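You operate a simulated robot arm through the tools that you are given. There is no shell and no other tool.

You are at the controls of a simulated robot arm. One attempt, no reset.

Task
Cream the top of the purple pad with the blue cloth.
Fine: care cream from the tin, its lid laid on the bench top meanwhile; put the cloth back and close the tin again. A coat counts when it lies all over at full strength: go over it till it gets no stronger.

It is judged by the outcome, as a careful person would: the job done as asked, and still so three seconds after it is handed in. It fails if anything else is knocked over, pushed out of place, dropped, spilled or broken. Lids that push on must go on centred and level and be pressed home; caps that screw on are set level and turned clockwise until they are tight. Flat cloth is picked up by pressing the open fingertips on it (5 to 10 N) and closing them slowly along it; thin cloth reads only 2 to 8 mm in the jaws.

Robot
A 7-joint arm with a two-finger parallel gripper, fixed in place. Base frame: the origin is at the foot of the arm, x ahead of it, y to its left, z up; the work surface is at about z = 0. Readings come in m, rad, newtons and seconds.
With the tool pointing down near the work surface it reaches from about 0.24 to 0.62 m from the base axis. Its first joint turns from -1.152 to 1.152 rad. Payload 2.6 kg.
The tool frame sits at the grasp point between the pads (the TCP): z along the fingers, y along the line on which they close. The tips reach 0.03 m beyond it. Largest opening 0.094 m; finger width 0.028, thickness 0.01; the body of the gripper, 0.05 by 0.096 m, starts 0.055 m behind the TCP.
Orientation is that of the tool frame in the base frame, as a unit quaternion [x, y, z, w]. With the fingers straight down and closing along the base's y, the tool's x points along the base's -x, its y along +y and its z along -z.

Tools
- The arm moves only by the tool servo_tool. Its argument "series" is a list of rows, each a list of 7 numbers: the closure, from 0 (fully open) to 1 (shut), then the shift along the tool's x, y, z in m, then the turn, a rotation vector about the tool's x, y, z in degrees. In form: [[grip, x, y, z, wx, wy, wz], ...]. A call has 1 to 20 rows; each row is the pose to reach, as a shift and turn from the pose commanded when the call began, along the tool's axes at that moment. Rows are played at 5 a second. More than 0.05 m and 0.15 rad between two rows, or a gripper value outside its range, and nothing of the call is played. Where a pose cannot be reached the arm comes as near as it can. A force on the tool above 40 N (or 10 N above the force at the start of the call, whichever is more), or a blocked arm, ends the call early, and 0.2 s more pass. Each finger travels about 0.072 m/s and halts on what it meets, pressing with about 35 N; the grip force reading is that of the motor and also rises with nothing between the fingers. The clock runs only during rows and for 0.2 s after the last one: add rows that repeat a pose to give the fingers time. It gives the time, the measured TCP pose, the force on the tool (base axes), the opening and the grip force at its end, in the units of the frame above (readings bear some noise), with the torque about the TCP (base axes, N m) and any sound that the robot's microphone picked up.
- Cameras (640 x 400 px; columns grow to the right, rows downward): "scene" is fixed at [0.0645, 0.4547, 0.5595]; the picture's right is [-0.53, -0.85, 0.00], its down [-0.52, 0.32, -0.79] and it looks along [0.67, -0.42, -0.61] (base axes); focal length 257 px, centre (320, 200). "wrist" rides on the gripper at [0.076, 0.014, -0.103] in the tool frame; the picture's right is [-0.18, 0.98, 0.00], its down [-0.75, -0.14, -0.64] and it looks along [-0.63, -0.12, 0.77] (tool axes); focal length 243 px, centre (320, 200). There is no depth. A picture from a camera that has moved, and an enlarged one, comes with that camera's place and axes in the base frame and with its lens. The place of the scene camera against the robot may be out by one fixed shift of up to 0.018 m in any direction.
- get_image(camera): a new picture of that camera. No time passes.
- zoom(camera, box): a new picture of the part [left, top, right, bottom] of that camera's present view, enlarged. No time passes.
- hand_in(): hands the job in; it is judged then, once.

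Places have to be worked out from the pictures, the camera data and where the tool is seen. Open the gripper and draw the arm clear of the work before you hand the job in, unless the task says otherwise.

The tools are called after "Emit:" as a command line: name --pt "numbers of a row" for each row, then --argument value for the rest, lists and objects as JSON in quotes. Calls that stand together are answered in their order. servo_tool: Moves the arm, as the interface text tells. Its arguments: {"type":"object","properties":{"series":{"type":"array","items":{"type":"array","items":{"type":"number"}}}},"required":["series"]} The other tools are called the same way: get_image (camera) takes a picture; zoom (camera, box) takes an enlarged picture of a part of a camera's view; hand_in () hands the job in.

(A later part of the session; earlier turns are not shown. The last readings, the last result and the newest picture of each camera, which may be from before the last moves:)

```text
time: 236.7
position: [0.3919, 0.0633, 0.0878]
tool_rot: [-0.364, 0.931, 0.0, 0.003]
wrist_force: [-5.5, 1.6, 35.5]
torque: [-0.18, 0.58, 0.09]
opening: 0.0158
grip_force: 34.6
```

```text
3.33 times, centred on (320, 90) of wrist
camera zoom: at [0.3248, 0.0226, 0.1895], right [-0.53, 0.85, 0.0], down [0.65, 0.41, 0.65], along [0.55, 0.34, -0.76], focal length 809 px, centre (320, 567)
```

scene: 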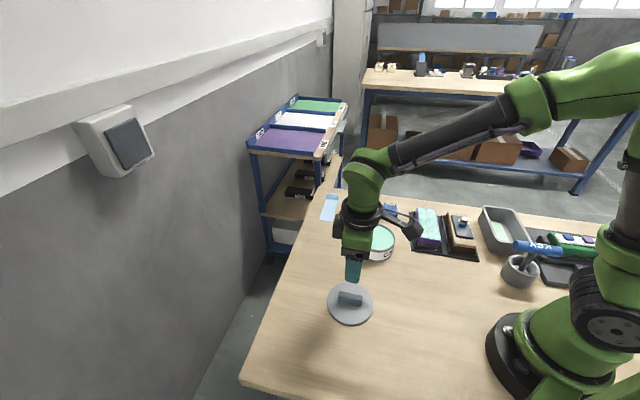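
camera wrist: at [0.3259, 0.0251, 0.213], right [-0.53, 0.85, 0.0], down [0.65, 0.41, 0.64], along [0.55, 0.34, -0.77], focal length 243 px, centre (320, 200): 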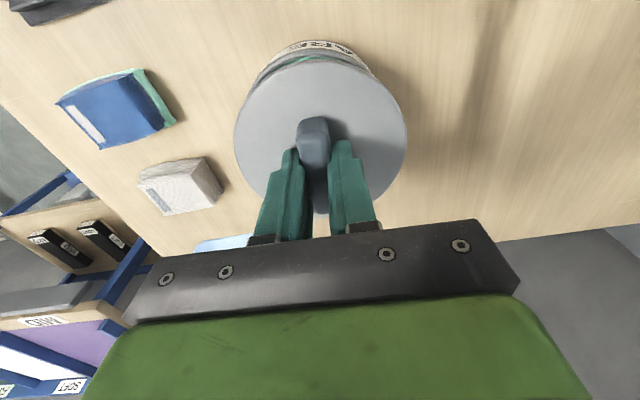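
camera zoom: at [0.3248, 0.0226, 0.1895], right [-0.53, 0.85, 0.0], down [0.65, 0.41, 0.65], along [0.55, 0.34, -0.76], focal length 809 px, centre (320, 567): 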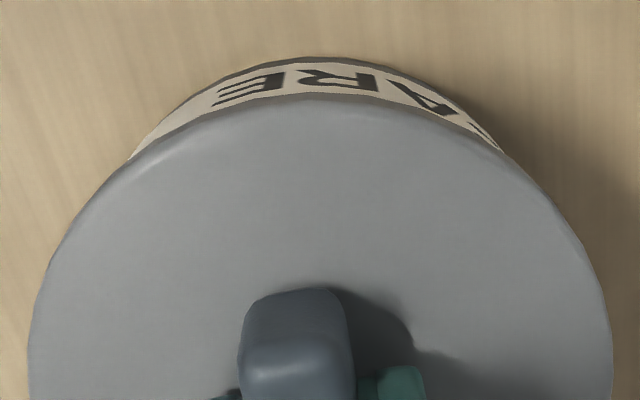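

The wrist view now shows the lid ~1 mm too far toward +y compared with the first successful snap. I ease, shift back 1 mm, and press again.

Emit:
servo_tool --pt "1 0 0 -0.001 0 0 0" --pt "1 0 -0.0005 -0.0012 0 0 0" --pt "1 0 -0.001 -0.0012 0 0 0" --pt "1 0 -0.001 -0.0006 0 0 0" --pt "1 0 -0.001 -0.0002 0 0 0" --pt "1 0 -0.001 -0.0002 0 0 0"

Emit:
zoom --camera "wrist" --box '[225, 30, 415, 150]'

```text
time: 238.1
position: [0.3911, 0.0647, 0.0856]
tool_rot: [-0.363, 0.932, 0.0, 0.002]
wrist_force: [-7.9, 7.5, 34.4]
torque: [0.01, 0.4, 0.18]
opening: 0.0159
grip_force: 34.4
```

```text
3.33 times, centred on (320, 90) of wrist
camera zoom: at [0.3251, 0.0224, 0.1896], right [-0.53, 0.85, 0.0], down [0.65, 0.41, 0.64], along [0.55, 0.34, -0.76], focal length 809 px, centre (320, 567)
```

zoom: 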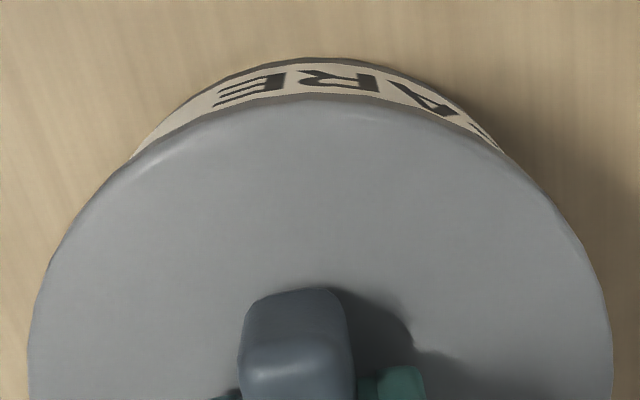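

The lid now resists sideways motion, so it is engaged. I relax the load and then test gently whether it holds.

Emit:
servo_tool --pt "1 0 0.0004 -0.0005 0 0 0" --pt "1 0 0.0006 -0.001 0 0 0" --pt "1 0 0.0006 -0.001 0 0 0"

```text
time: 238.8
position: [0.3921, 0.0631, 0.0858]
tool_rot: [-0.363, 0.932, -0.002, 0.003]
wrist_force: [1.1, 8.4, 21.0]
torque: [0.38, 0.04, -0.04]
opening: 0.016
grip_force: 34.4
```

Emit:
servo_tool --pt "1 0 0.0002 -0.0004 0 0 0" --pt "1 0 0.0004 -0.0007 0 0 0" --pt "1 0 0.0004 -0.0007 0 0 0"

```text
time: 239.7
position: [0.39, 0.0635, 0.0878]
tool_rot: [-0.363, 0.932, -0.002, 0.0]
wrist_force: [1.3, -2.2, 4.8]
torque: [0.15, -0.21, -0.09]
opening: 0.016
grip_force: 34.8
```

Emit:
servo_tool --pt "1 0 0 -0.0003 0 0 0" --pt "1 0 0 -0.0005 0 0 0" --pt "1 0 0 -0.0005 0 0 0"

```text
time: 240.4
position: [0.3902, 0.0639, 0.0894]
tool_rot: [-0.364, 0.931, 0.0, 0.002]
wrist_force: [-0.1, -0.1, 0.2]
torque: [-0.02, 0.0, 0.03]
opening: 0.0162
grip_force: 35.1
```

Emit:
servo_tool --pt "1 0 0 -0.0004 0 0 0" --pt "1 0 0 -0.0007 0 0 0" --pt "1 0 0 -0.0007 0 0 0"

Emit:
zoom --camera "scene" --box '[355, 235, 405, 265]'

Emit:
zoom --camera "wrist" --box '[225, 30, 415, 150]'

```text
time: 241.2
position: [0.3912, 0.0645, 0.0896]
tool_rot: [-0.364, 0.931, -0.001, 0.002]
wrist_force: [-0.3, 0.0, -0.9]
torque: [-0.02, 0.01, -0.03]
opening: 0.0161
grip_force: 35.4
```

```text
12.80 times, centred on (380, 250) of scene
camera zoom: at [0.0645, 0.4547, 0.5595], right [-0.53, -0.85, 0.0], down [-0.52, 0.32, -0.79], along [0.67, -0.42, -0.61], focal length 3290 px, centre (-448, -440)
```

zoom: 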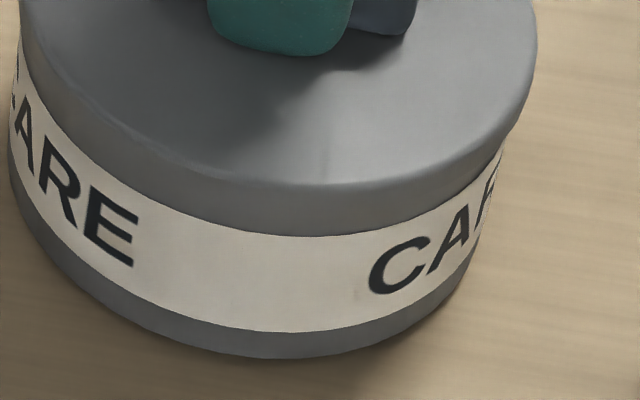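

```text
3.33 times, centred on (320, 90) of wrist
camera zoom: at [0.3246, 0.0226, 0.1921], right [-0.53, 0.85, 0.0], down [0.65, 0.41, 0.64], along [0.55, 0.34, -0.77], focal length 809 px, centre (320, 567)
```

zoom: 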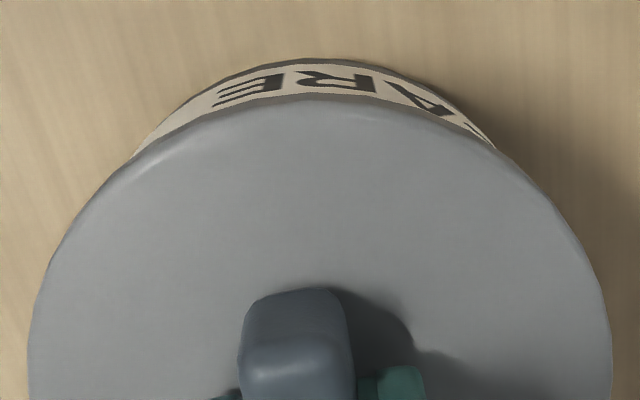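

The lid is free again, not snapped. Comparing with the first successful snap pose, I should be ~0.8 mm less in x and ~1 mm less in y; I correct and press down gently, listening for the snap.

Emit:
servo_tool --pt "1 -0.0004 -0.0005 -0.0003 0 0 0" --pt "1 -0.0008 -0.001 -0.0003 0 0 0" --pt "1 -0.0008 -0.001 0.0002 0 0 0" --pt "1 -0.0008 -0.001 0.0006 0 0 0" --pt "1 -0.0008 -0.001 0.001 0 0 0" --pt "1 -0.0008 -0.001 0.001 0 0 0"

```text
time: 242.7
position: [0.3922, 0.0635, 0.0875]
tool_rot: [-0.364, 0.931, -0.001, 0.001]
wrist_force: [0.0, -0.9, -0.3]
torque: [-0.01, 0.01, 0.01]
opening: 0.0158
grip_force: 34.6
```

Emit:
servo_tool --pt "1 0 0 0.0003 0 0 0" --pt "1 0 0 0.0006 0 0 0" --pt "1 0 0 0.0006 0 0 0"

Emit:
zoom --camera "wrist" --box '[225, 30, 415, 150]'

Emit:
zoom --camera "scene" --box '[355, 235, 405, 265]'

```text
time: 243.4
position: [0.3918, 0.0639, 0.0872]
tool_rot: [-0.364, 0.931, -0.001, 0.002]
wrist_force: [0.5, 0.0, 0.3]
torque: [-0.01, -0.01, 0.01]
opening: 0.016
grip_force: 35.1
```

```text
3.33 times, centred on (320, 90) of wrist
camera zoom: at [0.3262, 0.0218, 0.1899], right [-0.53, 0.85, 0.0], down [0.65, 0.41, 0.64], along [0.55, 0.34, -0.77], focal length 809 px, centre (320, 567)
```

zoom: 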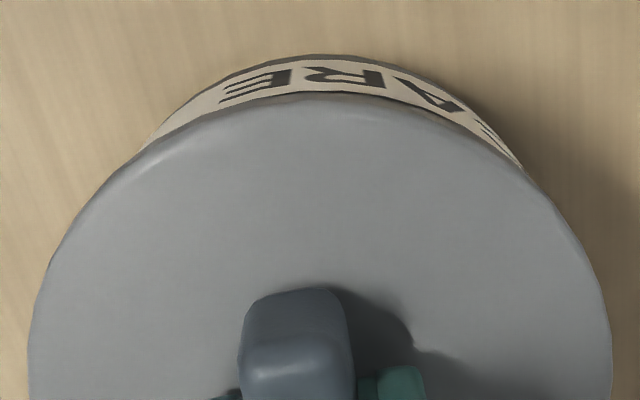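

```text
12.80 times, centred on (380, 250) of scene
camera zoom: at [0.0645, 0.4547, 0.5595], right [-0.53, -0.85, 0.0], down [-0.52, 0.32, -0.79], along [0.67, -0.42, -0.61], focal length 3290 px, centre (-448, -440)
```

zoom: 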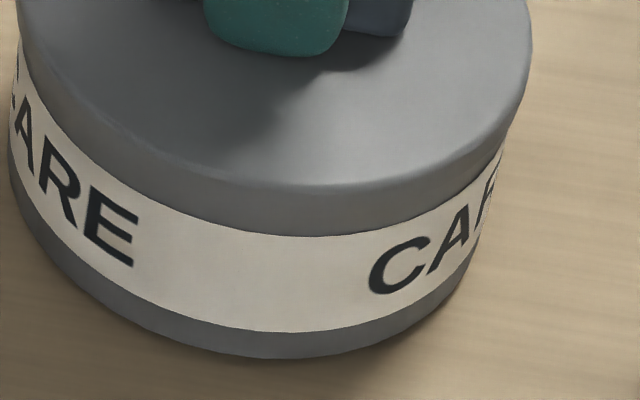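

Wrist and scene comparisons with the first snapped state suggest shifting +0.5 mm in x and +0.6 mm in y. I apply that, then lower in small steps.

Emit:
servo_tool --pt "1 0.0003 0.0003 -0.0003 0 0 0" --pt "1 0.0005 0.0006 -0.0003 0 0 0" --pt "1 0.0005 0.0006 0.0001 0 0 0" --pt "1 0.0005 0.0006 0.0005 0 0 0" --pt "1 0.0005 0.0006 0.0005 0 0 0"

Emit:
zoom --camera "wrist" --box '[225, 30, 415, 150]'

```text
time: 244.7
position: [0.3914, 0.0635, 0.0868]
tool_rot: [-0.364, 0.931, -0.001, 0.001]
wrist_force: [-3.8, -0.8, 10.4]
torque: [-0.14, 0.38, -0.02]
opening: 0.0161
grip_force: 35.3
```

```text
3.33 times, centred on (320, 90) of wrist
camera zoom: at [0.3257, 0.022, 0.1898], right [-0.53, 0.85, 0.0], down [0.65, 0.41, 0.64], along [0.55, 0.34, -0.77], focal length 809 px, centre (320, 567)
```

zoom: 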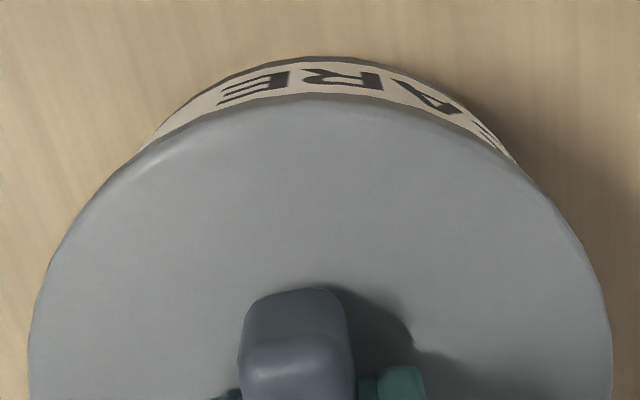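

Emit:
servo_tool --pt "1 0 0 0.0003 0 0 0" --pt "1 0 0 0.0006 0 0 0" --pt "1 0 0 0.0006 0 0 0"

Emit:
zoom --camera "wrist" --box '[225, 30, 415, 150]'

Emit:
zoom --camera "scene" --box '[355, 235, 405, 265]'

```text
time: 245.4
position: [0.3922, 0.0631, 0.0868]
tool_rot: [-0.364, 0.931, -0.001, 0.002]
wrist_force: [0.2, -1.7, 19.6]
torque: [-0.33, 0.75, -0.06]
opening: 0.0159
grip_force: 34.7
```

```text
3.33 times, centred on (320, 90) of wrist
camera zoom: at [0.3254, 0.022, 0.1896], right [-0.53, 0.85, 0.0], down [0.65, 0.41, 0.65], along [0.55, 0.34, -0.76], focal length 809 px, centre (320, 567)
```

zoom: 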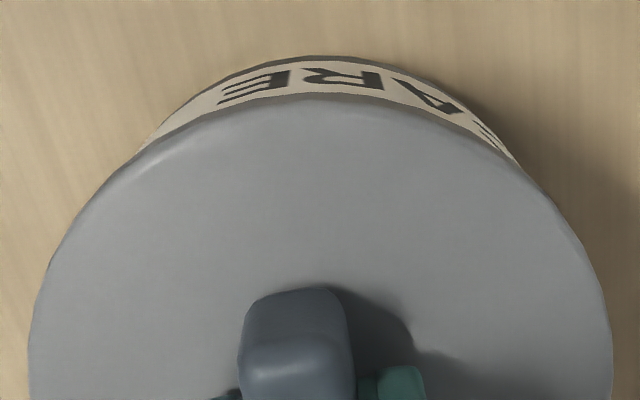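

```text
12.80 times, centred on (380, 250) of scene
camera zoom: at [0.0644, 0.4547, 0.5595], right [-0.53, -0.85, 0.0], down [-0.52, 0.32, -0.79], along [0.67, -0.42, -0.61], focal length 3290 px, centre (-448, -440)
```

zoom: 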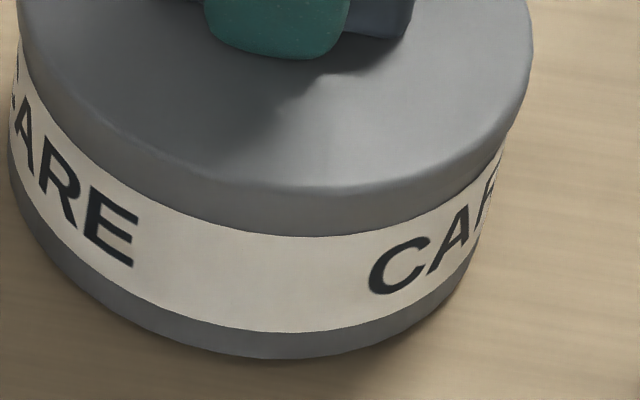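

Emit:
zoom --camera "scene" --box '[352, 222, 382, 252]'

Emit:
zoom --camera "scene" --box '[376, 222, 406, 252]'

```text
13.33 times, centred on (367, 237) of scene
camera zoom: at [0.0644, 0.4547, 0.5595], right [-0.53, -0.85, 0.0], down [-0.52, 0.32, -0.79], along [0.67, -0.42, -0.61], focal length 3427 px, centre (-307, -293)
```

zoom: 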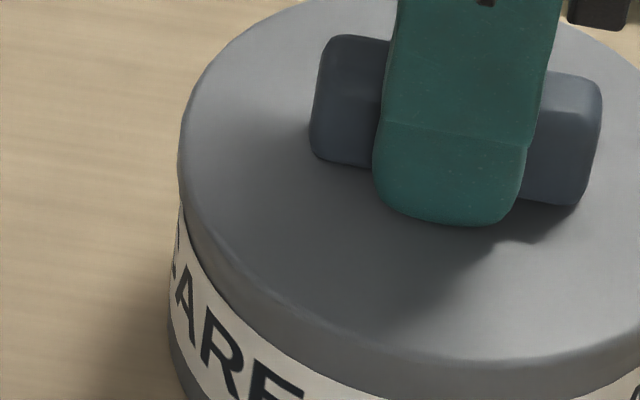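

```text
13.33 times, centred on (391, 237) of scene
camera zoom: at [0.0644, 0.4547, 0.5595], right [-0.53, -0.85, 0.0], down [-0.52, 0.32, -0.79], along [0.67, -0.42, -0.61], focal length 3427 px, centre (-627, -293)
```

zoom: 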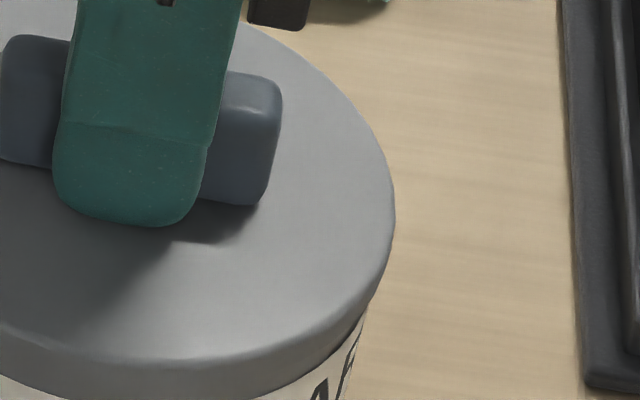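

Gripped pressing keeps loading one edge, so the lid is probably slightly tilted in the fingers. I'll relax, release it so it lies flat on the rim, then press it home from above with closed fingertips on the bar.

Emit:
servo_tool --pt "1 0.0002 0 -0.0004 0 0 0" --pt "1 0.0004 0 -0.0008 0 0 0" --pt "1 0.0004 0 -0.0008 0 0 0"

```text
time: 246.2
position: [0.3925, 0.0641, 0.0867]
tool_rot: [-0.364, 0.932, -0.001, 0.002]
wrist_force: [4.0, -0.2, 11.1]
torque: [0.24, -0.22, -0.05]
opening: 0.0158
grip_force: 35.4
```

With that 0.4 mm shift the pressure became balanced; I try pressing once more before releasing.

Emit:
servo_tool --pt "1 0 0 0.0004 0 0 0" --pt "1 0 0 0.0008 0 0 0" --pt "1 0 0 0.0011 0 0 0" --pt "1 0 0 0.0011 0 0 0"

```text
time: 247.1
position: [0.3918, 0.0633, 0.0874]
tool_rot: [-0.363, 0.932, 0.0, 0.003]
wrist_force: [-2.3, -1.2, 4.5]
torque: [0.21, 0.12, 0.1]
opening: 0.0159
grip_force: 35.6
stopped in row 4: the force on the tool passed its limit at 41 N (the readings are from after the stop); the commanded pose is now the measured one
```

Emit:
zoom --camera "wrist" --box '[225, 30, 415, 150]'

Emit:
zoom --camera "scene" --box '[350, 215, 410, 265]'

```text
3.33 times, centred on (320, 90) of wrist
camera zoom: at [0.3252, 0.0221, 0.1896], right [-0.53, 0.85, 0.0], down [0.65, 0.41, 0.64], along [0.55, 0.34, -0.76], focal length 809 px, centre (320, 567)
```

zoom: 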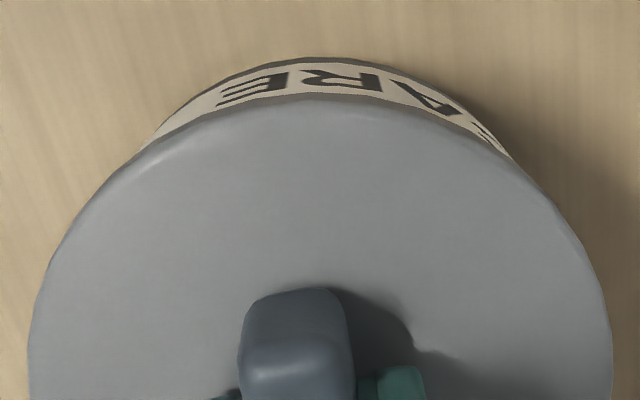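

```text
8.00 times, centred on (380, 240) of scene
camera zoom: at [0.0644, 0.4547, 0.5595], right [-0.53, -0.85, 0.0], down [-0.52, 0.32, -0.79], along [0.67, -0.42, -0.61], focal length 2056 px, centre (-160, -120)
```

zoom: 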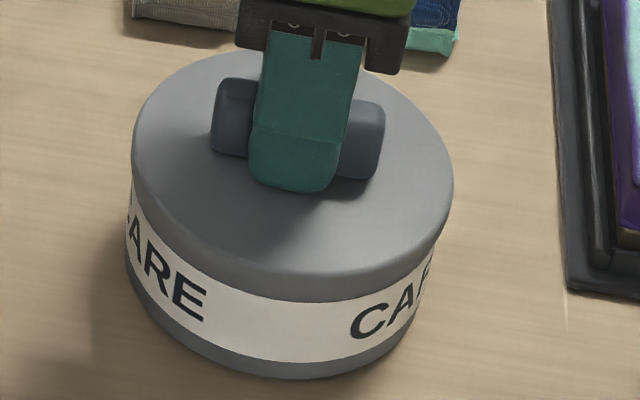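

Lid position matches the seated reference (offset 0.0073 vs 0.0070). I release it gently now.

Emit:
servo_tool --pt "0.83 0 0 0 0 0 0" --pt "0.8 0 0 0 0 0 0" --pt "0.77 0 0 0 0 0 0" --pt "0.7 0 0 0 0 0 0" --pt "0.6 0 0 0 0 0 0" --pt "0.5 0 0 0 0 0 0" --pt "0.45 0 0 0 0 0 0"

Emit:
zoom --camera "wrist" --box '[220, 30, 420, 220]'

Emit:
zoom --camera "scene" --box '[350, 215, 410, 265]'

```text
time: 248.7
position: [0.3918, 0.0638, 0.0879]
tool_rot: [-0.364, 0.931, -0.001, 0.002]
wrist_force: [1.6, -1.7, 6.0]
torque: [0.12, 0.11, -0.01]
opening: 0.0508
grip_force: 0.0
```

```text
2.11 times, centred on (320, 125) of wrist
camera zoom: at [0.3253, 0.0221, 0.1895], right [-0.53, 0.85, 0.0], down [0.65, 0.41, 0.64], along [0.55, 0.34, -0.76], focal length 511 px, centre (320, 358)
```

zoom: 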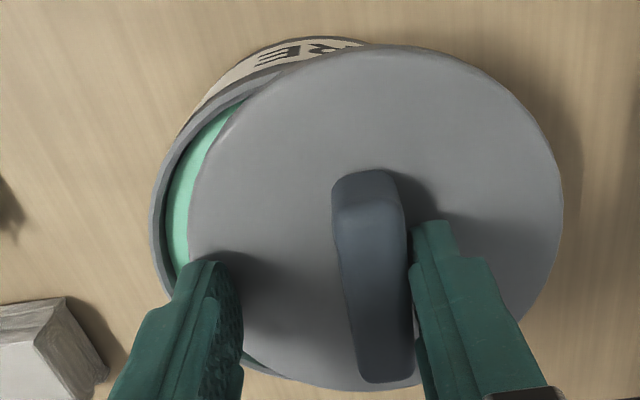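

```text
8.00 times, centred on (380, 240) of scene
camera zoom: at [0.0644, 0.4547, 0.5595], right [-0.53, -0.85, 0.0], down [-0.52, 0.32, -0.79], along [0.67, -0.42, -0.61], focal length 2056 px, centre (-160, -120)
```

zoom: 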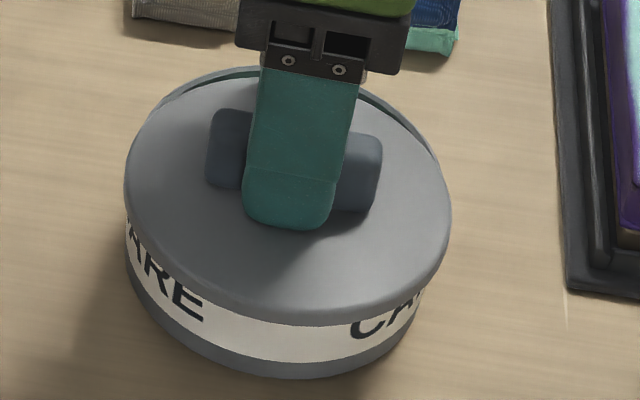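

Opening dragged the lid ~12 mm toward +y: the right finger stuck with its tip on the lid. I raise 2 mm first to free the tips, then centre the jaws on the bar's new position before regripping.

Emit:
servo_tool --pt "0.45 0 -0.0005 -0.001 0 0 0" --pt "0.45 0 0 -0.0025 0 0 0" --pt "0.45 0 0.002 -0.0035 0 0 0" --pt "0.45 0 0.006 -0.0035 0 0 0" --pt "0.45 0 0.01 -0.0035 0 0 0" --pt "0.45 0 0.012 -0.0035 0 0 0" --pt "0.45 0 0.012 -0.0035 0 0 0"

Emit:
zoom --camera "wrist" --box '[220, 30, 420, 220]'

Emit:
zoom --camera "scene" --box '[350, 215, 410, 265]'

```text
time: 250.3
position: [0.384, 0.0725, 0.0894]
tool_rot: [-0.364, 0.931, -0.001, 0.002]
wrist_force: [-0.4, 0.4, -1.0]
torque: [0.02, -0.01, 0.02]
opening: 0.0518
grip_force: 0.1
```

```text
2.11 times, centred on (320, 125) of wrist
camera zoom: at [0.3169, 0.0314, 0.1929], right [-0.53, 0.85, 0.0], down [0.65, 0.41, 0.64], along [0.55, 0.34, -0.76], focal length 511 px, centre (320, 358)
```

zoom: 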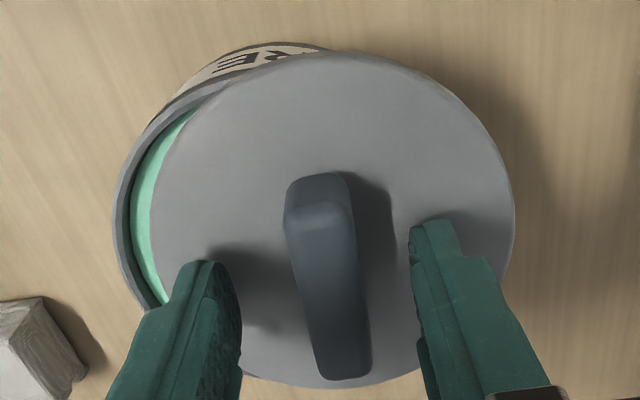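

```text
8.00 times, centred on (380, 240) of scene
camera zoom: at [0.0645, 0.4547, 0.5595], right [-0.53, -0.85, 0.0], down [-0.52, 0.32, -0.79], along [0.67, -0.42, -0.61], focal length 2056 px, centre (-160, -120)
```

zoom: 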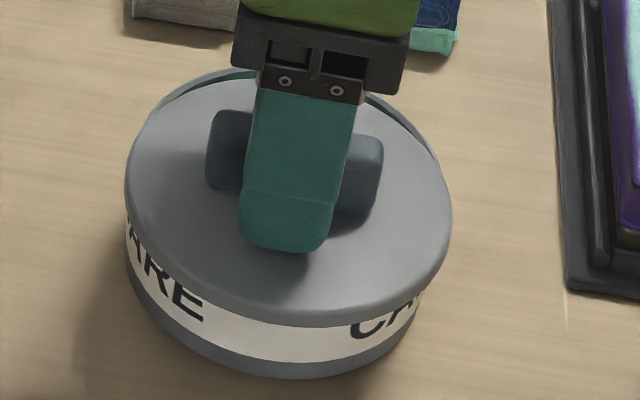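

Bar is about 3 mm further toward +y; I shift, lower 2 mm and close on it.

Emit:
servo_tool --pt "0.45 0 0.0015 0 0 0 0" --pt "0.45 0 0.003 0.001 0 0 0" --pt "0.45 0 0.003 0.002 0 0 0" --pt "0.55 0 0.003 0.002 0 0 0" --pt "0.65 0 0.003 0.002 0 0 0" --pt "0.75 0 0.003 0.002 0 0 0" --pt "0.85 0 0.003 0.002 0 0 0" --pt "1 0 0.003 0.002 0 0 0" --pt "1 0 0.003 0.002 0 0 0"

Emit:
zoom --camera "wrist" --box '[220, 30, 420, 220]'

Emit:
zoom --camera "scene" --box '[350, 215, 410, 265]'

```text
time: 252.3
position: [0.382, 0.0748, 0.0878]
tool_rot: [-0.364, 0.931, -0.001, 0.002]
wrist_force: [-0.6, -1.1, 1.3]
torque: [0.03, 0.03, 0.02]
opening: 0.0157
grip_force: 34.5
```

```text
2.11 times, centred on (320, 125) of wrist
camera zoom: at [0.3149, 0.0331, 0.1907], right [-0.53, 0.85, 0.0], down [0.65, 0.41, 0.64], along [0.55, 0.34, -0.76], focal length 511 px, centre (320, 358)
```

zoom: 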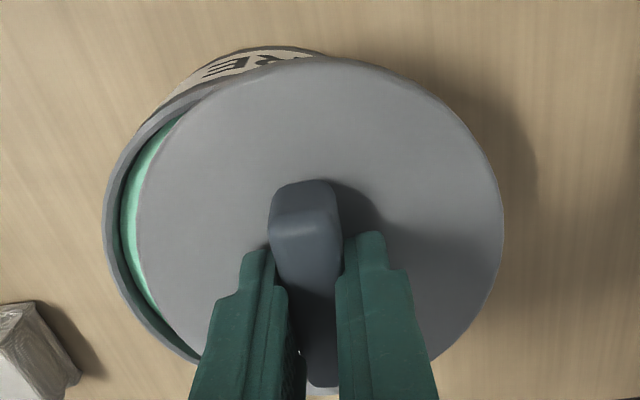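

```text
8.00 times, centred on (380, 240) of scene
camera zoom: at [0.0644, 0.4547, 0.5595], right [-0.53, -0.85, 0.0], down [-0.52, 0.32, -0.79], along [0.67, -0.42, -0.61], focal length 2056 px, centre (-160, -120)
```

zoom: 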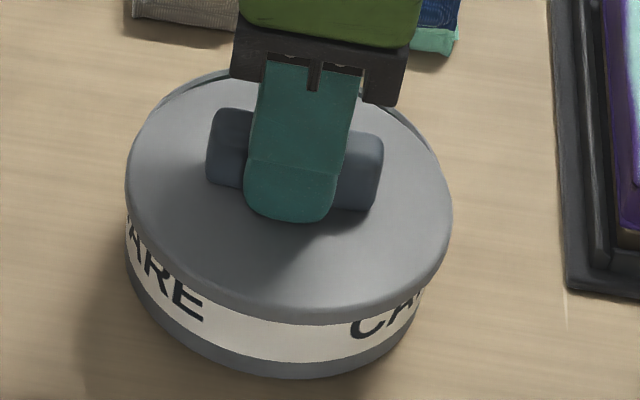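

Gripped again. I lift the lid clear and check that it hangs level.

Emit:
servo_tool --pt "1 0 0 -0.002 0 0 0" --pt "1 0 0 -0.006 0 0 0" --pt "1 0 0 -0.012 0 0 0" --pt "1 0 0 -0.02 0 0 0" --pt "1 0 0 -0.028 0 0 0" --pt "1 0 0 -0.028 0 0 0"

Emit:
zoom --camera "scene" --box '[345, 200, 410, 265]'

Emit:
zoom --camera "wrist" --box '[220, 20, 420, 210]'

```text
time: 253.7
position: [0.3818, 0.074, 0.1161]
tool_rot: [-0.364, 0.931, -0.001, 0.002]
wrist_force: [0.4, -0.1, 0.1]
torque: [0.01, 0.01, -0.01]
opening: 0.0158
grip_force: 34.9
```

```text
6.15 times, centred on (378, 232) of scene
camera zoom: at [0.0645, 0.4547, 0.5595], right [-0.53, -0.85, 0.0], down [-0.52, 0.32, -0.79], along [0.67, -0.42, -0.61], focal length 1582 px, centre (-34, 0)
```

zoom: 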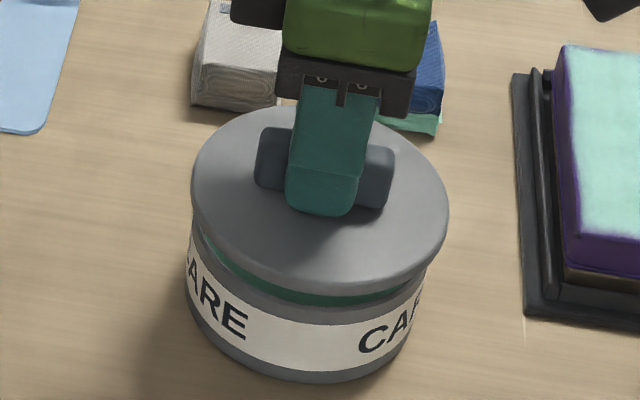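

```text
2.11 times, centred on (320, 115) of wrist
camera zoom: at [0.3154, 0.0328, 0.2184], right [-0.53, 0.85, 0.0], down [0.65, 0.41, 0.64], along [0.55, 0.34, -0.76], focal length 511 px, centre (320, 379)
```

zoom: 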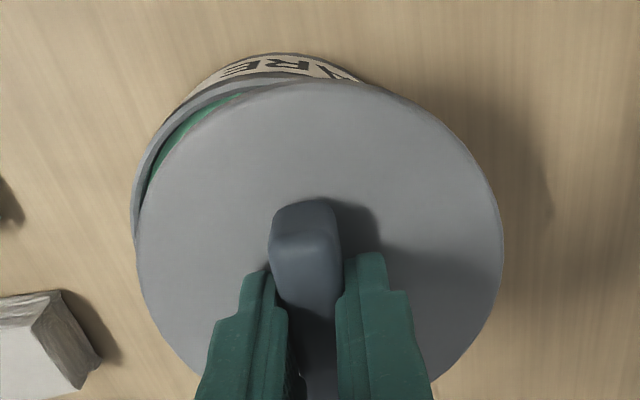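

The lid hangs level and clear. I move back ~14 mm in -y (and 1.5 mm in x) over the tin, keeping ~12 mm clearance, then re-measure.

Emit:
servo_tool --pt "1 -0.0003 -0.003 0 0 0 0" --pt "1 -0.0008 -0.007 0 0 0 0" --pt "1 -0.0012 -0.011 0.002 0 0 0" --pt "1 -0.0015 -0.0144 0.006 0 0 0" --pt "1 -0.0015 -0.0144 0.012 0 0 0" --pt "1 -0.0015 -0.0144 0.018 0 0 0" --pt "1 -0.0015 -0.0144 0.018 0 0 0"

Emit:
zoom --camera "wrist" --box '[225, 30, 415, 150]'

Emit:
zoom --camera "scene" --box '[350, 215, 410, 265]'

```text
time: 255.3
position: [0.3915, 0.0644, 0.0978]
tool_rot: [-0.364, 0.931, -0.001, 0.002]
wrist_force: [-0.2, 0.0, -0.1]
torque: [0.01, 0.0, 0.01]
opening: 0.0159
grip_force: 35.2
```

```text
3.33 times, centred on (320, 90) of wrist
camera zoom: at [0.3253, 0.0236, 0.2004], right [-0.53, 0.85, 0.0], down [0.65, 0.41, 0.64], along [0.55, 0.34, -0.76], focal length 809 px, centre (320, 567)
```

zoom: 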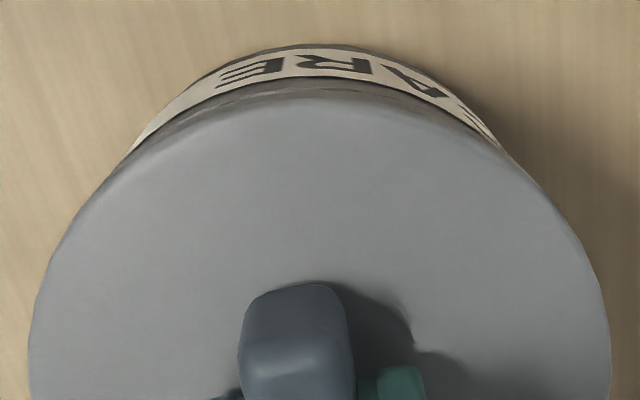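

```text
8.00 times, centred on (380, 240) of scene
camera zoom: at [0.0645, 0.4547, 0.5595], right [-0.53, -0.85, 0.0], down [-0.52, 0.32, -0.79], along [0.67, -0.42, -0.61], focal length 2056 px, centre (-160, -120)
```

zoom: 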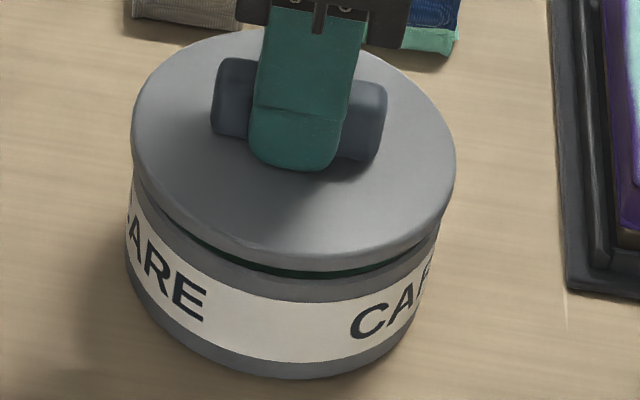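

Both views now show the lid concentric with the tin to within ~0.3 mm of the earlier seated reference. I lower to just above the rim.

Emit:
servo_tool --pt "1 0 0 0.002 0 0 0" --pt "1 0 0 0.004 0 0 0" --pt "1 0 0 0.006 0 0 0" --pt "1 0 0 0.007 0 0 0" --pt "1 0 0 0.007 0 0 0"

Emit:
zoom --camera "wrist" --box '[225, 30, 415, 150]'

Emit:
zoom --camera "scene" --box '[350, 215, 410, 265]'

```text
time: 256.5
position: [0.3924, 0.0654, 0.0916]
tool_rot: [-0.364, 0.931, -0.001, 0.001]
wrist_force: [0.4, 0.2, -1.0]
torque: [0.05, 0.0, -0.02]
opening: 0.016
grip_force: 35.6
```

```text
3.33 times, centred on (320, 90) of wrist
camera zoom: at [0.3254, 0.0229, 0.1936], right [-0.53, 0.85, 0.0], down [0.65, 0.41, 0.64], along [0.55, 0.34, -0.76], focal length 809 px, centre (320, 567)
```

zoom: 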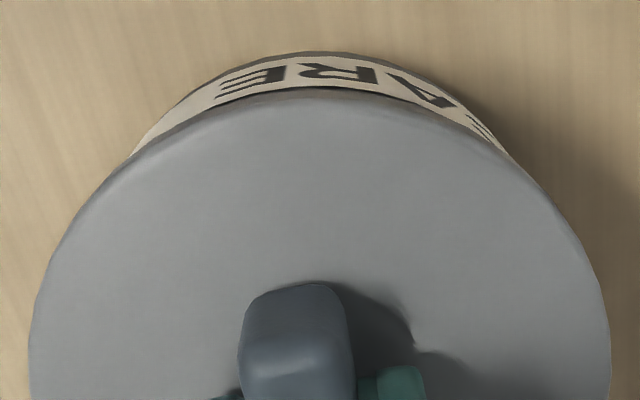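

```text
8.00 times, centred on (380, 240) of scene
camera zoom: at [0.0645, 0.4547, 0.5595], right [-0.53, -0.85, 0.0], down [-0.52, 0.32, -0.79], along [0.67, -0.42, -0.61], focal length 2056 px, centre (-160, -120)
```

zoom: 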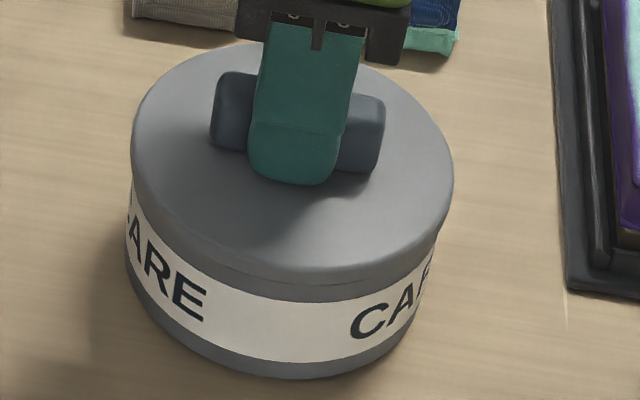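

Centring: wrist symmetry 320.5 vs 319, scene offset 0.0069 vs 0.0070 target. Lowering in small steps and listening.

Emit:
servo_tool --pt "1 0 0 0.0005 0 0 0" --pt "1 0 0 0.001 0 0 0" --pt "1 0 0 0.0015 0 0 0" --pt "1 0 0 0.0015 0 0 0"

```text
time: 257.5
position: [0.3924, 0.0655, 0.0902]
tool_rot: [-0.364, 0.931, -0.001, 0.001]
wrist_force: [0.7, 0.3, -1.3]
torque: [0.0, -0.01, 0.0]
opening: 0.0157
grip_force: 34.7
```

Emit:
servo_tool --pt "1 0 0 0.0004 0 0 0" --pt "1 0 0 0.0008 0 0 0" --pt "1 0 0 0.0008 0 0 0"

```text
time: 258.3
position: [0.3914, 0.0641, 0.0874]
tool_rot: [-0.364, 0.931, 0.0, 0.001]
wrist_force: [0.3, -0.2, 0.0]
torque: [0.01, -0.04, 0.01]
opening: 0.0157
grip_force: 35.4
```

Emit:
servo_tool --pt "1 0 0 0.0004 0 0 0" --pt "1 0 0 0.0008 0 0 0" --pt "1 0 0 0.0008 0 0 0"

```text
time: 259.1
position: [0.3923, 0.0644, 0.0878]
tool_rot: [-0.363, 0.932, -0.002, 0.002]
wrist_force: [-9.0, -8.6, 15.0]
torque: [0.09, 0.18, 0.09]
opening: 0.016
grip_force: 35.3
heard: snap
```

Snap — the lid is on. This time I don't lift while gripping: I ease the load slightly, open just a little, check, and only then rise.

Emit:
servo_tool --pt "1 0.0002 0 -0.0002 0 0 0" --pt "1 0.0004 0 -0.0004 0 0 0" --pt "0.82 0.0004 0 -0.0004 0 0 0" --pt "0.8 0.0004 0 -0.0004 0 0 0" --pt "0.78 0.0004 0 -0.0004 0 0 0" --pt "0.76 0.0004 0 -0.0004 0 0 0" --pt "0.76 0.0004 0 -0.0004 0 0 0"

Emit:
zoom --camera "wrist" --box '[220, 30, 420, 220]'

Emit:
zoom --camera "scene" --box '[350, 215, 410, 265]'

```text
time: 260.7
position: [0.3912, 0.0642, 0.0887]
tool_rot: [-0.364, 0.931, -0.002, 0.002]
wrist_force: [0.2, 0.3, 0.5]
torque: [0.04, -0.01, 0.01]
opening: 0.0227
grip_force: 0.1
```

```text
2.11 times, centred on (320, 125) of wrist
camera zoom: at [0.3255, 0.0232, 0.1913], right [-0.53, 0.85, 0.0], down [0.65, 0.41, 0.64], along [0.55, 0.34, -0.76], focal length 511 px, centre (320, 358)
```

zoom: 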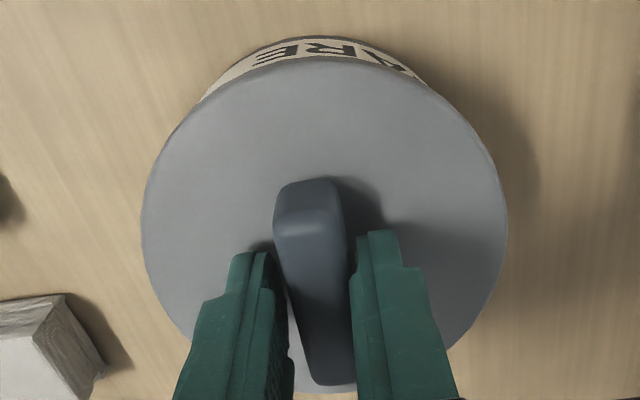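

```text
8.00 times, centred on (380, 240) of scene
camera zoom: at [0.0645, 0.4547, 0.5595], right [-0.53, -0.85, 0.0], down [-0.52, 0.32, -0.79], along [0.67, -0.42, -0.61], focal length 2056 px, centre (-160, -120)
```

zoom: 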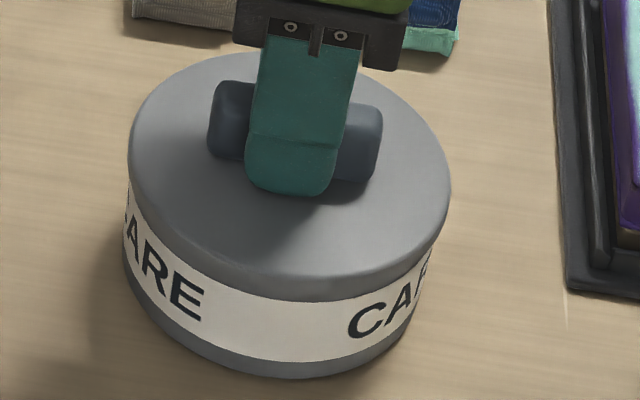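

Released cleanly, lid seated and symmetric. I rise straight up clear of the bar and check.

Emit:
servo_tool --pt "0.76 0 0 -0.002 0 0 0" --pt "0.7 0 0 -0.005 0 0 0" --pt "0.6 0 0 -0.012 0 0 0" --pt "0.5 0 0 -0.022 0 0 0" --pt "0.5 0 0 -0.035 0 0 0" --pt "0.5 0 0 -0.045 0 0 0" --pt "0.5 0 0 -0.045 0 0 0"

Emit:
zoom --camera "wrist" --box '[220, 10, 420, 200]'

Emit:
zoom --camera "scene" --box '[350, 215, 410, 265]'

```text
time: 262.3
position: [0.392, 0.0652, 0.1343]
tool_rot: [-0.364, 0.931, -0.001, 0.002]
wrist_force: [-0.6, -0.5, 0.4]
torque: [0.03, 0.01, 0.02]
opening: 0.047
grip_force: 0.0
```

```text
2.11 times, centred on (320, 105) of wrist
camera zoom: at [0.3254, 0.0233, 0.237], right [-0.53, 0.85, 0.0], down [0.65, 0.41, 0.64], along [0.55, 0.34, -0.76], focal length 511 px, centre (320, 400)
```

zoom: 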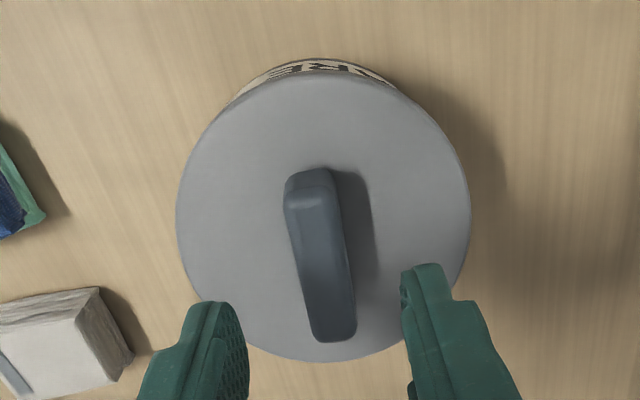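

```text
8.00 times, centred on (380, 240) of scene
camera zoom: at [0.0645, 0.4547, 0.5595], right [-0.53, -0.85, 0.0], down [-0.52, 0.32, -0.79], along [0.67, -0.42, -0.61], focal length 2056 px, centre (-160, -120)
```

zoom: 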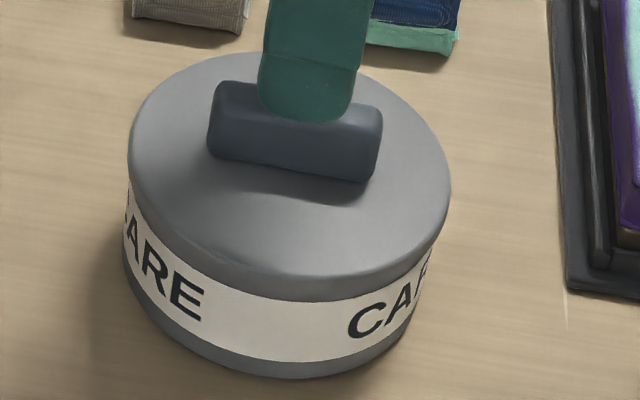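

The lid stays seated, level and centred after release. For a final safe push home I close the fingers and come down on top of the bar at the lid's centre.

Emit:
servo_tool --pt "0.6 0 0 0 0 0 0" --pt "0.75 0 0 0 0 0 0" --pt "0.9 0 0 0 0 0 0" --pt "1 0 0 0 0 0 0" --pt "1 0 0 0.008 0 0 0" --pt "1 0 0 0.016 0 0 0" --pt "1 0 0 0.02 0 0 0" --pt "1 0 0 0.02 0 0 0"

Emit:
zoom --camera "wrist" --box '[220, 30, 420, 220]'

Emit:
zoom --camera "scene" --box '[350, 205, 410, 265]'

```text
time: 264.1
position: [0.391, 0.0639, 0.1141]
tool_rot: [-0.364, 0.931, -0.001, 0.003]
wrist_force: [0.5, 0.4, 0.0]
torque: [0.03, 0.0, 0.0]
opening: 0.0001
grip_force: 33.3
```

```text
2.11 times, centred on (320, 125) of wrist
camera zoom: at [0.3251, 0.0232, 0.216], right [-0.53, 0.85, 0.0], down [0.65, 0.41, 0.64], along [0.55, 0.34, -0.76], focal length 511 px, centre (320, 358)
```

zoom: 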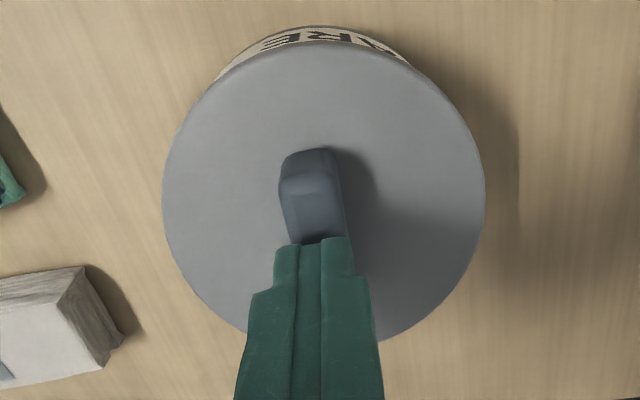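

```text
6.67 times, centred on (380, 235) of scene
camera zoom: at [0.0645, 0.4547, 0.5595], right [-0.53, -0.85, 0.0], down [-0.52, 0.32, -0.79], along [0.67, -0.42, -0.61], focal length 1713 px, centre (-80, -33)
```

zoom: 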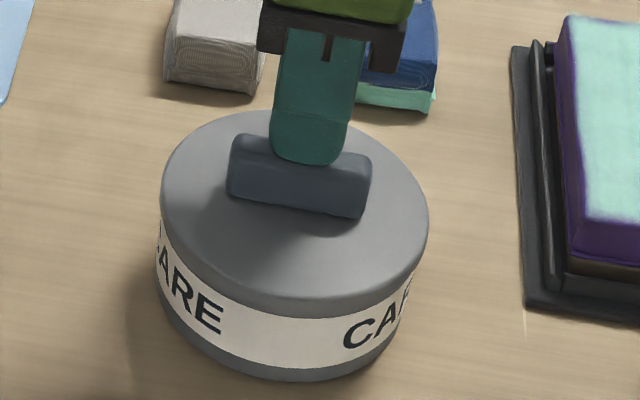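

Emit:
servo_tool --pt "1 0 0 0.0015 0 0 0" --pt "1 0 0 0.003 0 0 0" --pt "1 0 0 0.0045 0 0 0" --pt "1 0 0 0.006 0 0 0" --pt "1 0 0 0.006 0 0 0"

```text
time: 264.9
position: [0.3925, 0.0644, 0.1131]
tool_rot: [-0.362, 0.932, -0.001, 0.002]
wrist_force: [-2.8, -0.4, 4.6]
torque: [-0.03, 0.14, 0.01]
opening: 0.0
grip_force: 33.5
stopped in row 3: the force on the tool passed its limit at 45 N (the readings are from after the stop); the commanded pose is now the measured one
```

The press on the bar peaked at 45 N with no further snap, so the lid is home. I rise clear, open the gripper, and inspect everything.

Emit:
servo_tool --pt "1 0 0 -0.003 0 0 0" --pt "1 0 0 -0.015 0 0 0" --pt "0.8 0 0 -0.035 0 0 0" --pt "0.5 0 0 -0.06 0 0 0" --pt "0.2 0 0 -0.09 0 0 0" --pt "0 0.01 0 -0.12 0 0 0" --pt "0 0.03 0 -0.15 0 0 0" --pt "0 0.05 0 -0.17 0 0 0" --pt "0 0.05 0 -0.17 0 0 0"

Emit:
get_image --camera "scene"

Emit:
get_image --camera "wrist"

Emit:
zoom --camera "scene" --box '[345, 190, 455, 265]'

```text
time: 266.9
position: [0.3551, 0.0298, 0.2827]
tool_rot: [-0.362, 0.932, -0.002, 0.002]
wrist_force: [-0.5, 0.2, 0.7]
torque: [0.02, 0.01, -0.01]
opening: 0.0941
grip_force: 0.0
```

```text
taken
```

scene: 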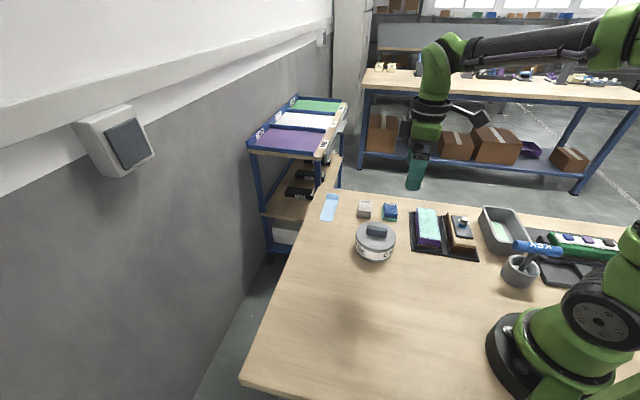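

```text
taken
camera wrist: at [0.2876, -0.0118, 0.3849], right [-0.53, 0.85, 0.0], down [0.65, 0.41, 0.65], along [0.55, 0.34, -0.76], focal length 243 px, centre (320, 200)
```

wrist: 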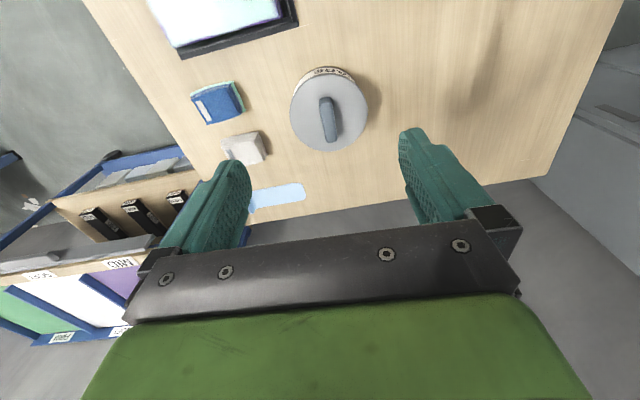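

```text
5.33 times, centred on (400, 228) of scene
camera zoom: at [0.0644, 0.4547, 0.5595], right [-0.53, -0.85, 0.0], down [-0.52, 0.32, -0.79], along [0.67, -0.42, -0.61], focal length 1371 px, centre (-107, 53)
```

zoom: 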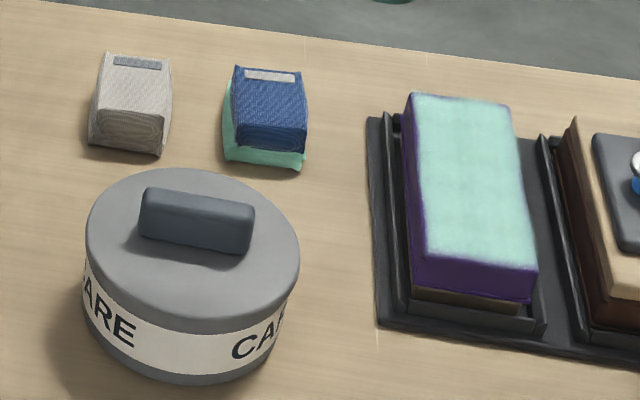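

Emit:
zoom --camera "scene" --box '[350, 215, 405, 268]'

Emit:
zoom --camera "wrist" --box '[270, 50, 390, 160]'

Emit:
zoom --camera "wrist" --box '[140, 0, 310, 60]'

```text
7.55 times, centred on (378, 242) of scene
camera zoom: at [0.0644, 0.4547, 0.5595], right [-0.53, -0.85, 0.0], down [-0.52, 0.32, -0.79], along [0.67, -0.42, -0.61], focal length 1940 px, centre (-114, -113)
```

zoom: 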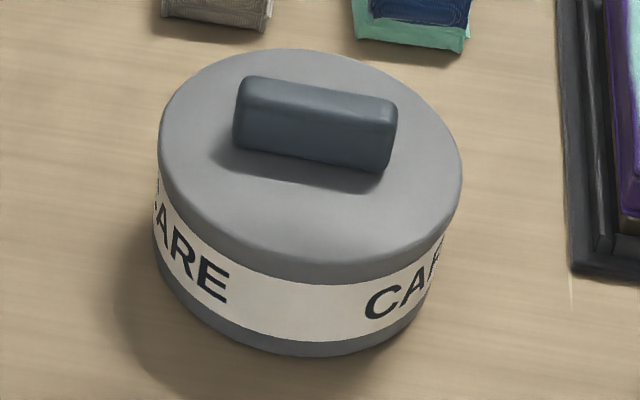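

```text
3.64 times, centred on (330, 105) of wrist
camera zoom: at [0.2876, -0.0118, 0.3849], right [-0.53, 0.85, 0.0], down [0.65, 0.41, 0.65], along [0.55, 0.34, -0.76], focal length 882 px, centre (284, 546)
```

zoom: 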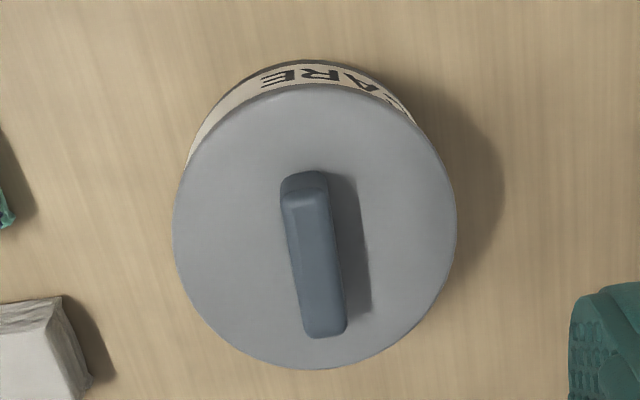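

```text
3.76 times, centred on (225, 30) of wrist
camera zoom: at [0.2876, -0.0118, 0.3849], right [-0.53, 0.85, 0.0], down [0.65, 0.41, 0.65], along [0.55, 0.34, -0.76], focal length 913 px, centre (678, 840)
```

zoom: 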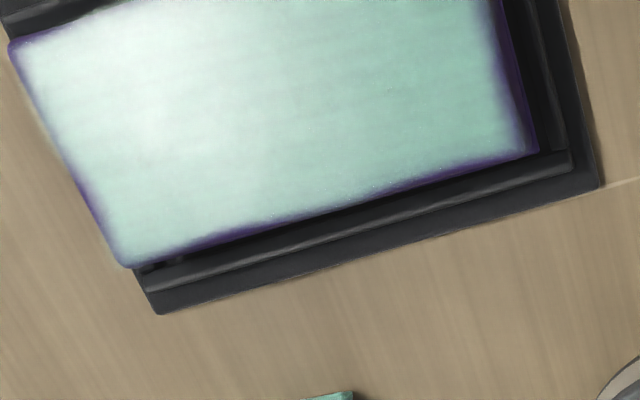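

Emit:
zoom --camera "scene" --box '[412, 203, 446, 250]'

Emit:
zoom --camera "scene" --box '[412, 225, 444, 250]'

Emit:
zoom --camera "scene" --box '[410, 200, 442, 222]'

```text
8.51 times, centred on (429, 226) of scene
camera zoom: at [0.0644, 0.4547, 0.5595], right [-0.53, -0.85, 0.0], down [-0.52, 0.32, -0.79], along [0.67, -0.42, -0.61], focal length 2187 px, centre (-608, -26)
```

zoom: 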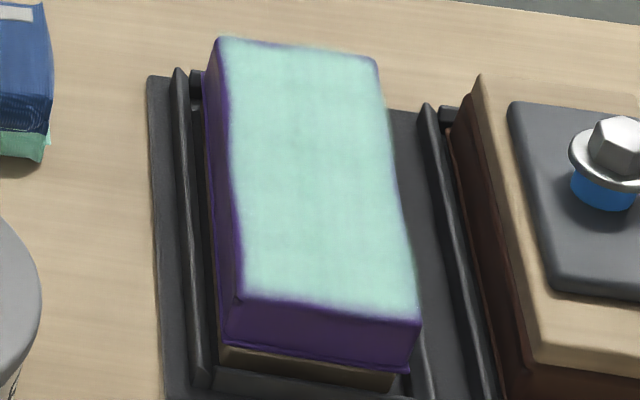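

```text
16.00 times, centred on (428, 238) of scene
camera zoom: at [0.0644, 0.4547, 0.5595], right [-0.53, -0.85, 0.0], down [-0.52, 0.32, -0.79], along [0.67, -0.42, -0.61], focal length 4112 px, centre (-1408, -400)
```

zoom: 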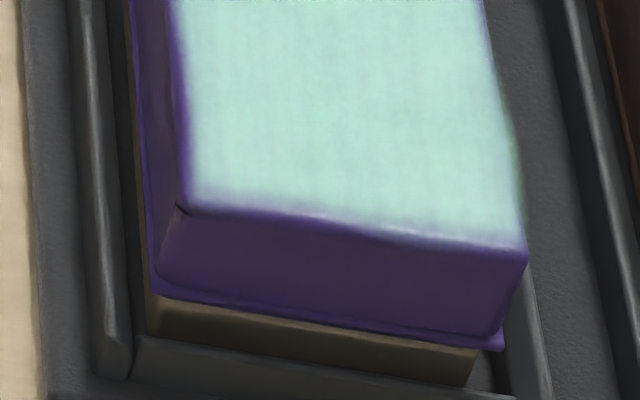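

```text
16.00 times, centred on (426, 211) of scene
camera zoom: at [0.0644, 0.4547, 0.5595], right [-0.53, -0.85, 0.0], down [-0.52, 0.32, -0.79], along [0.67, -0.42, -0.61], focal length 4112 px, centre (-1376, 24)
```

zoom: 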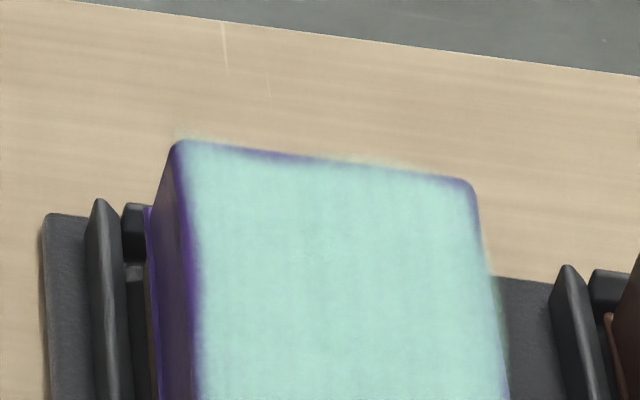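

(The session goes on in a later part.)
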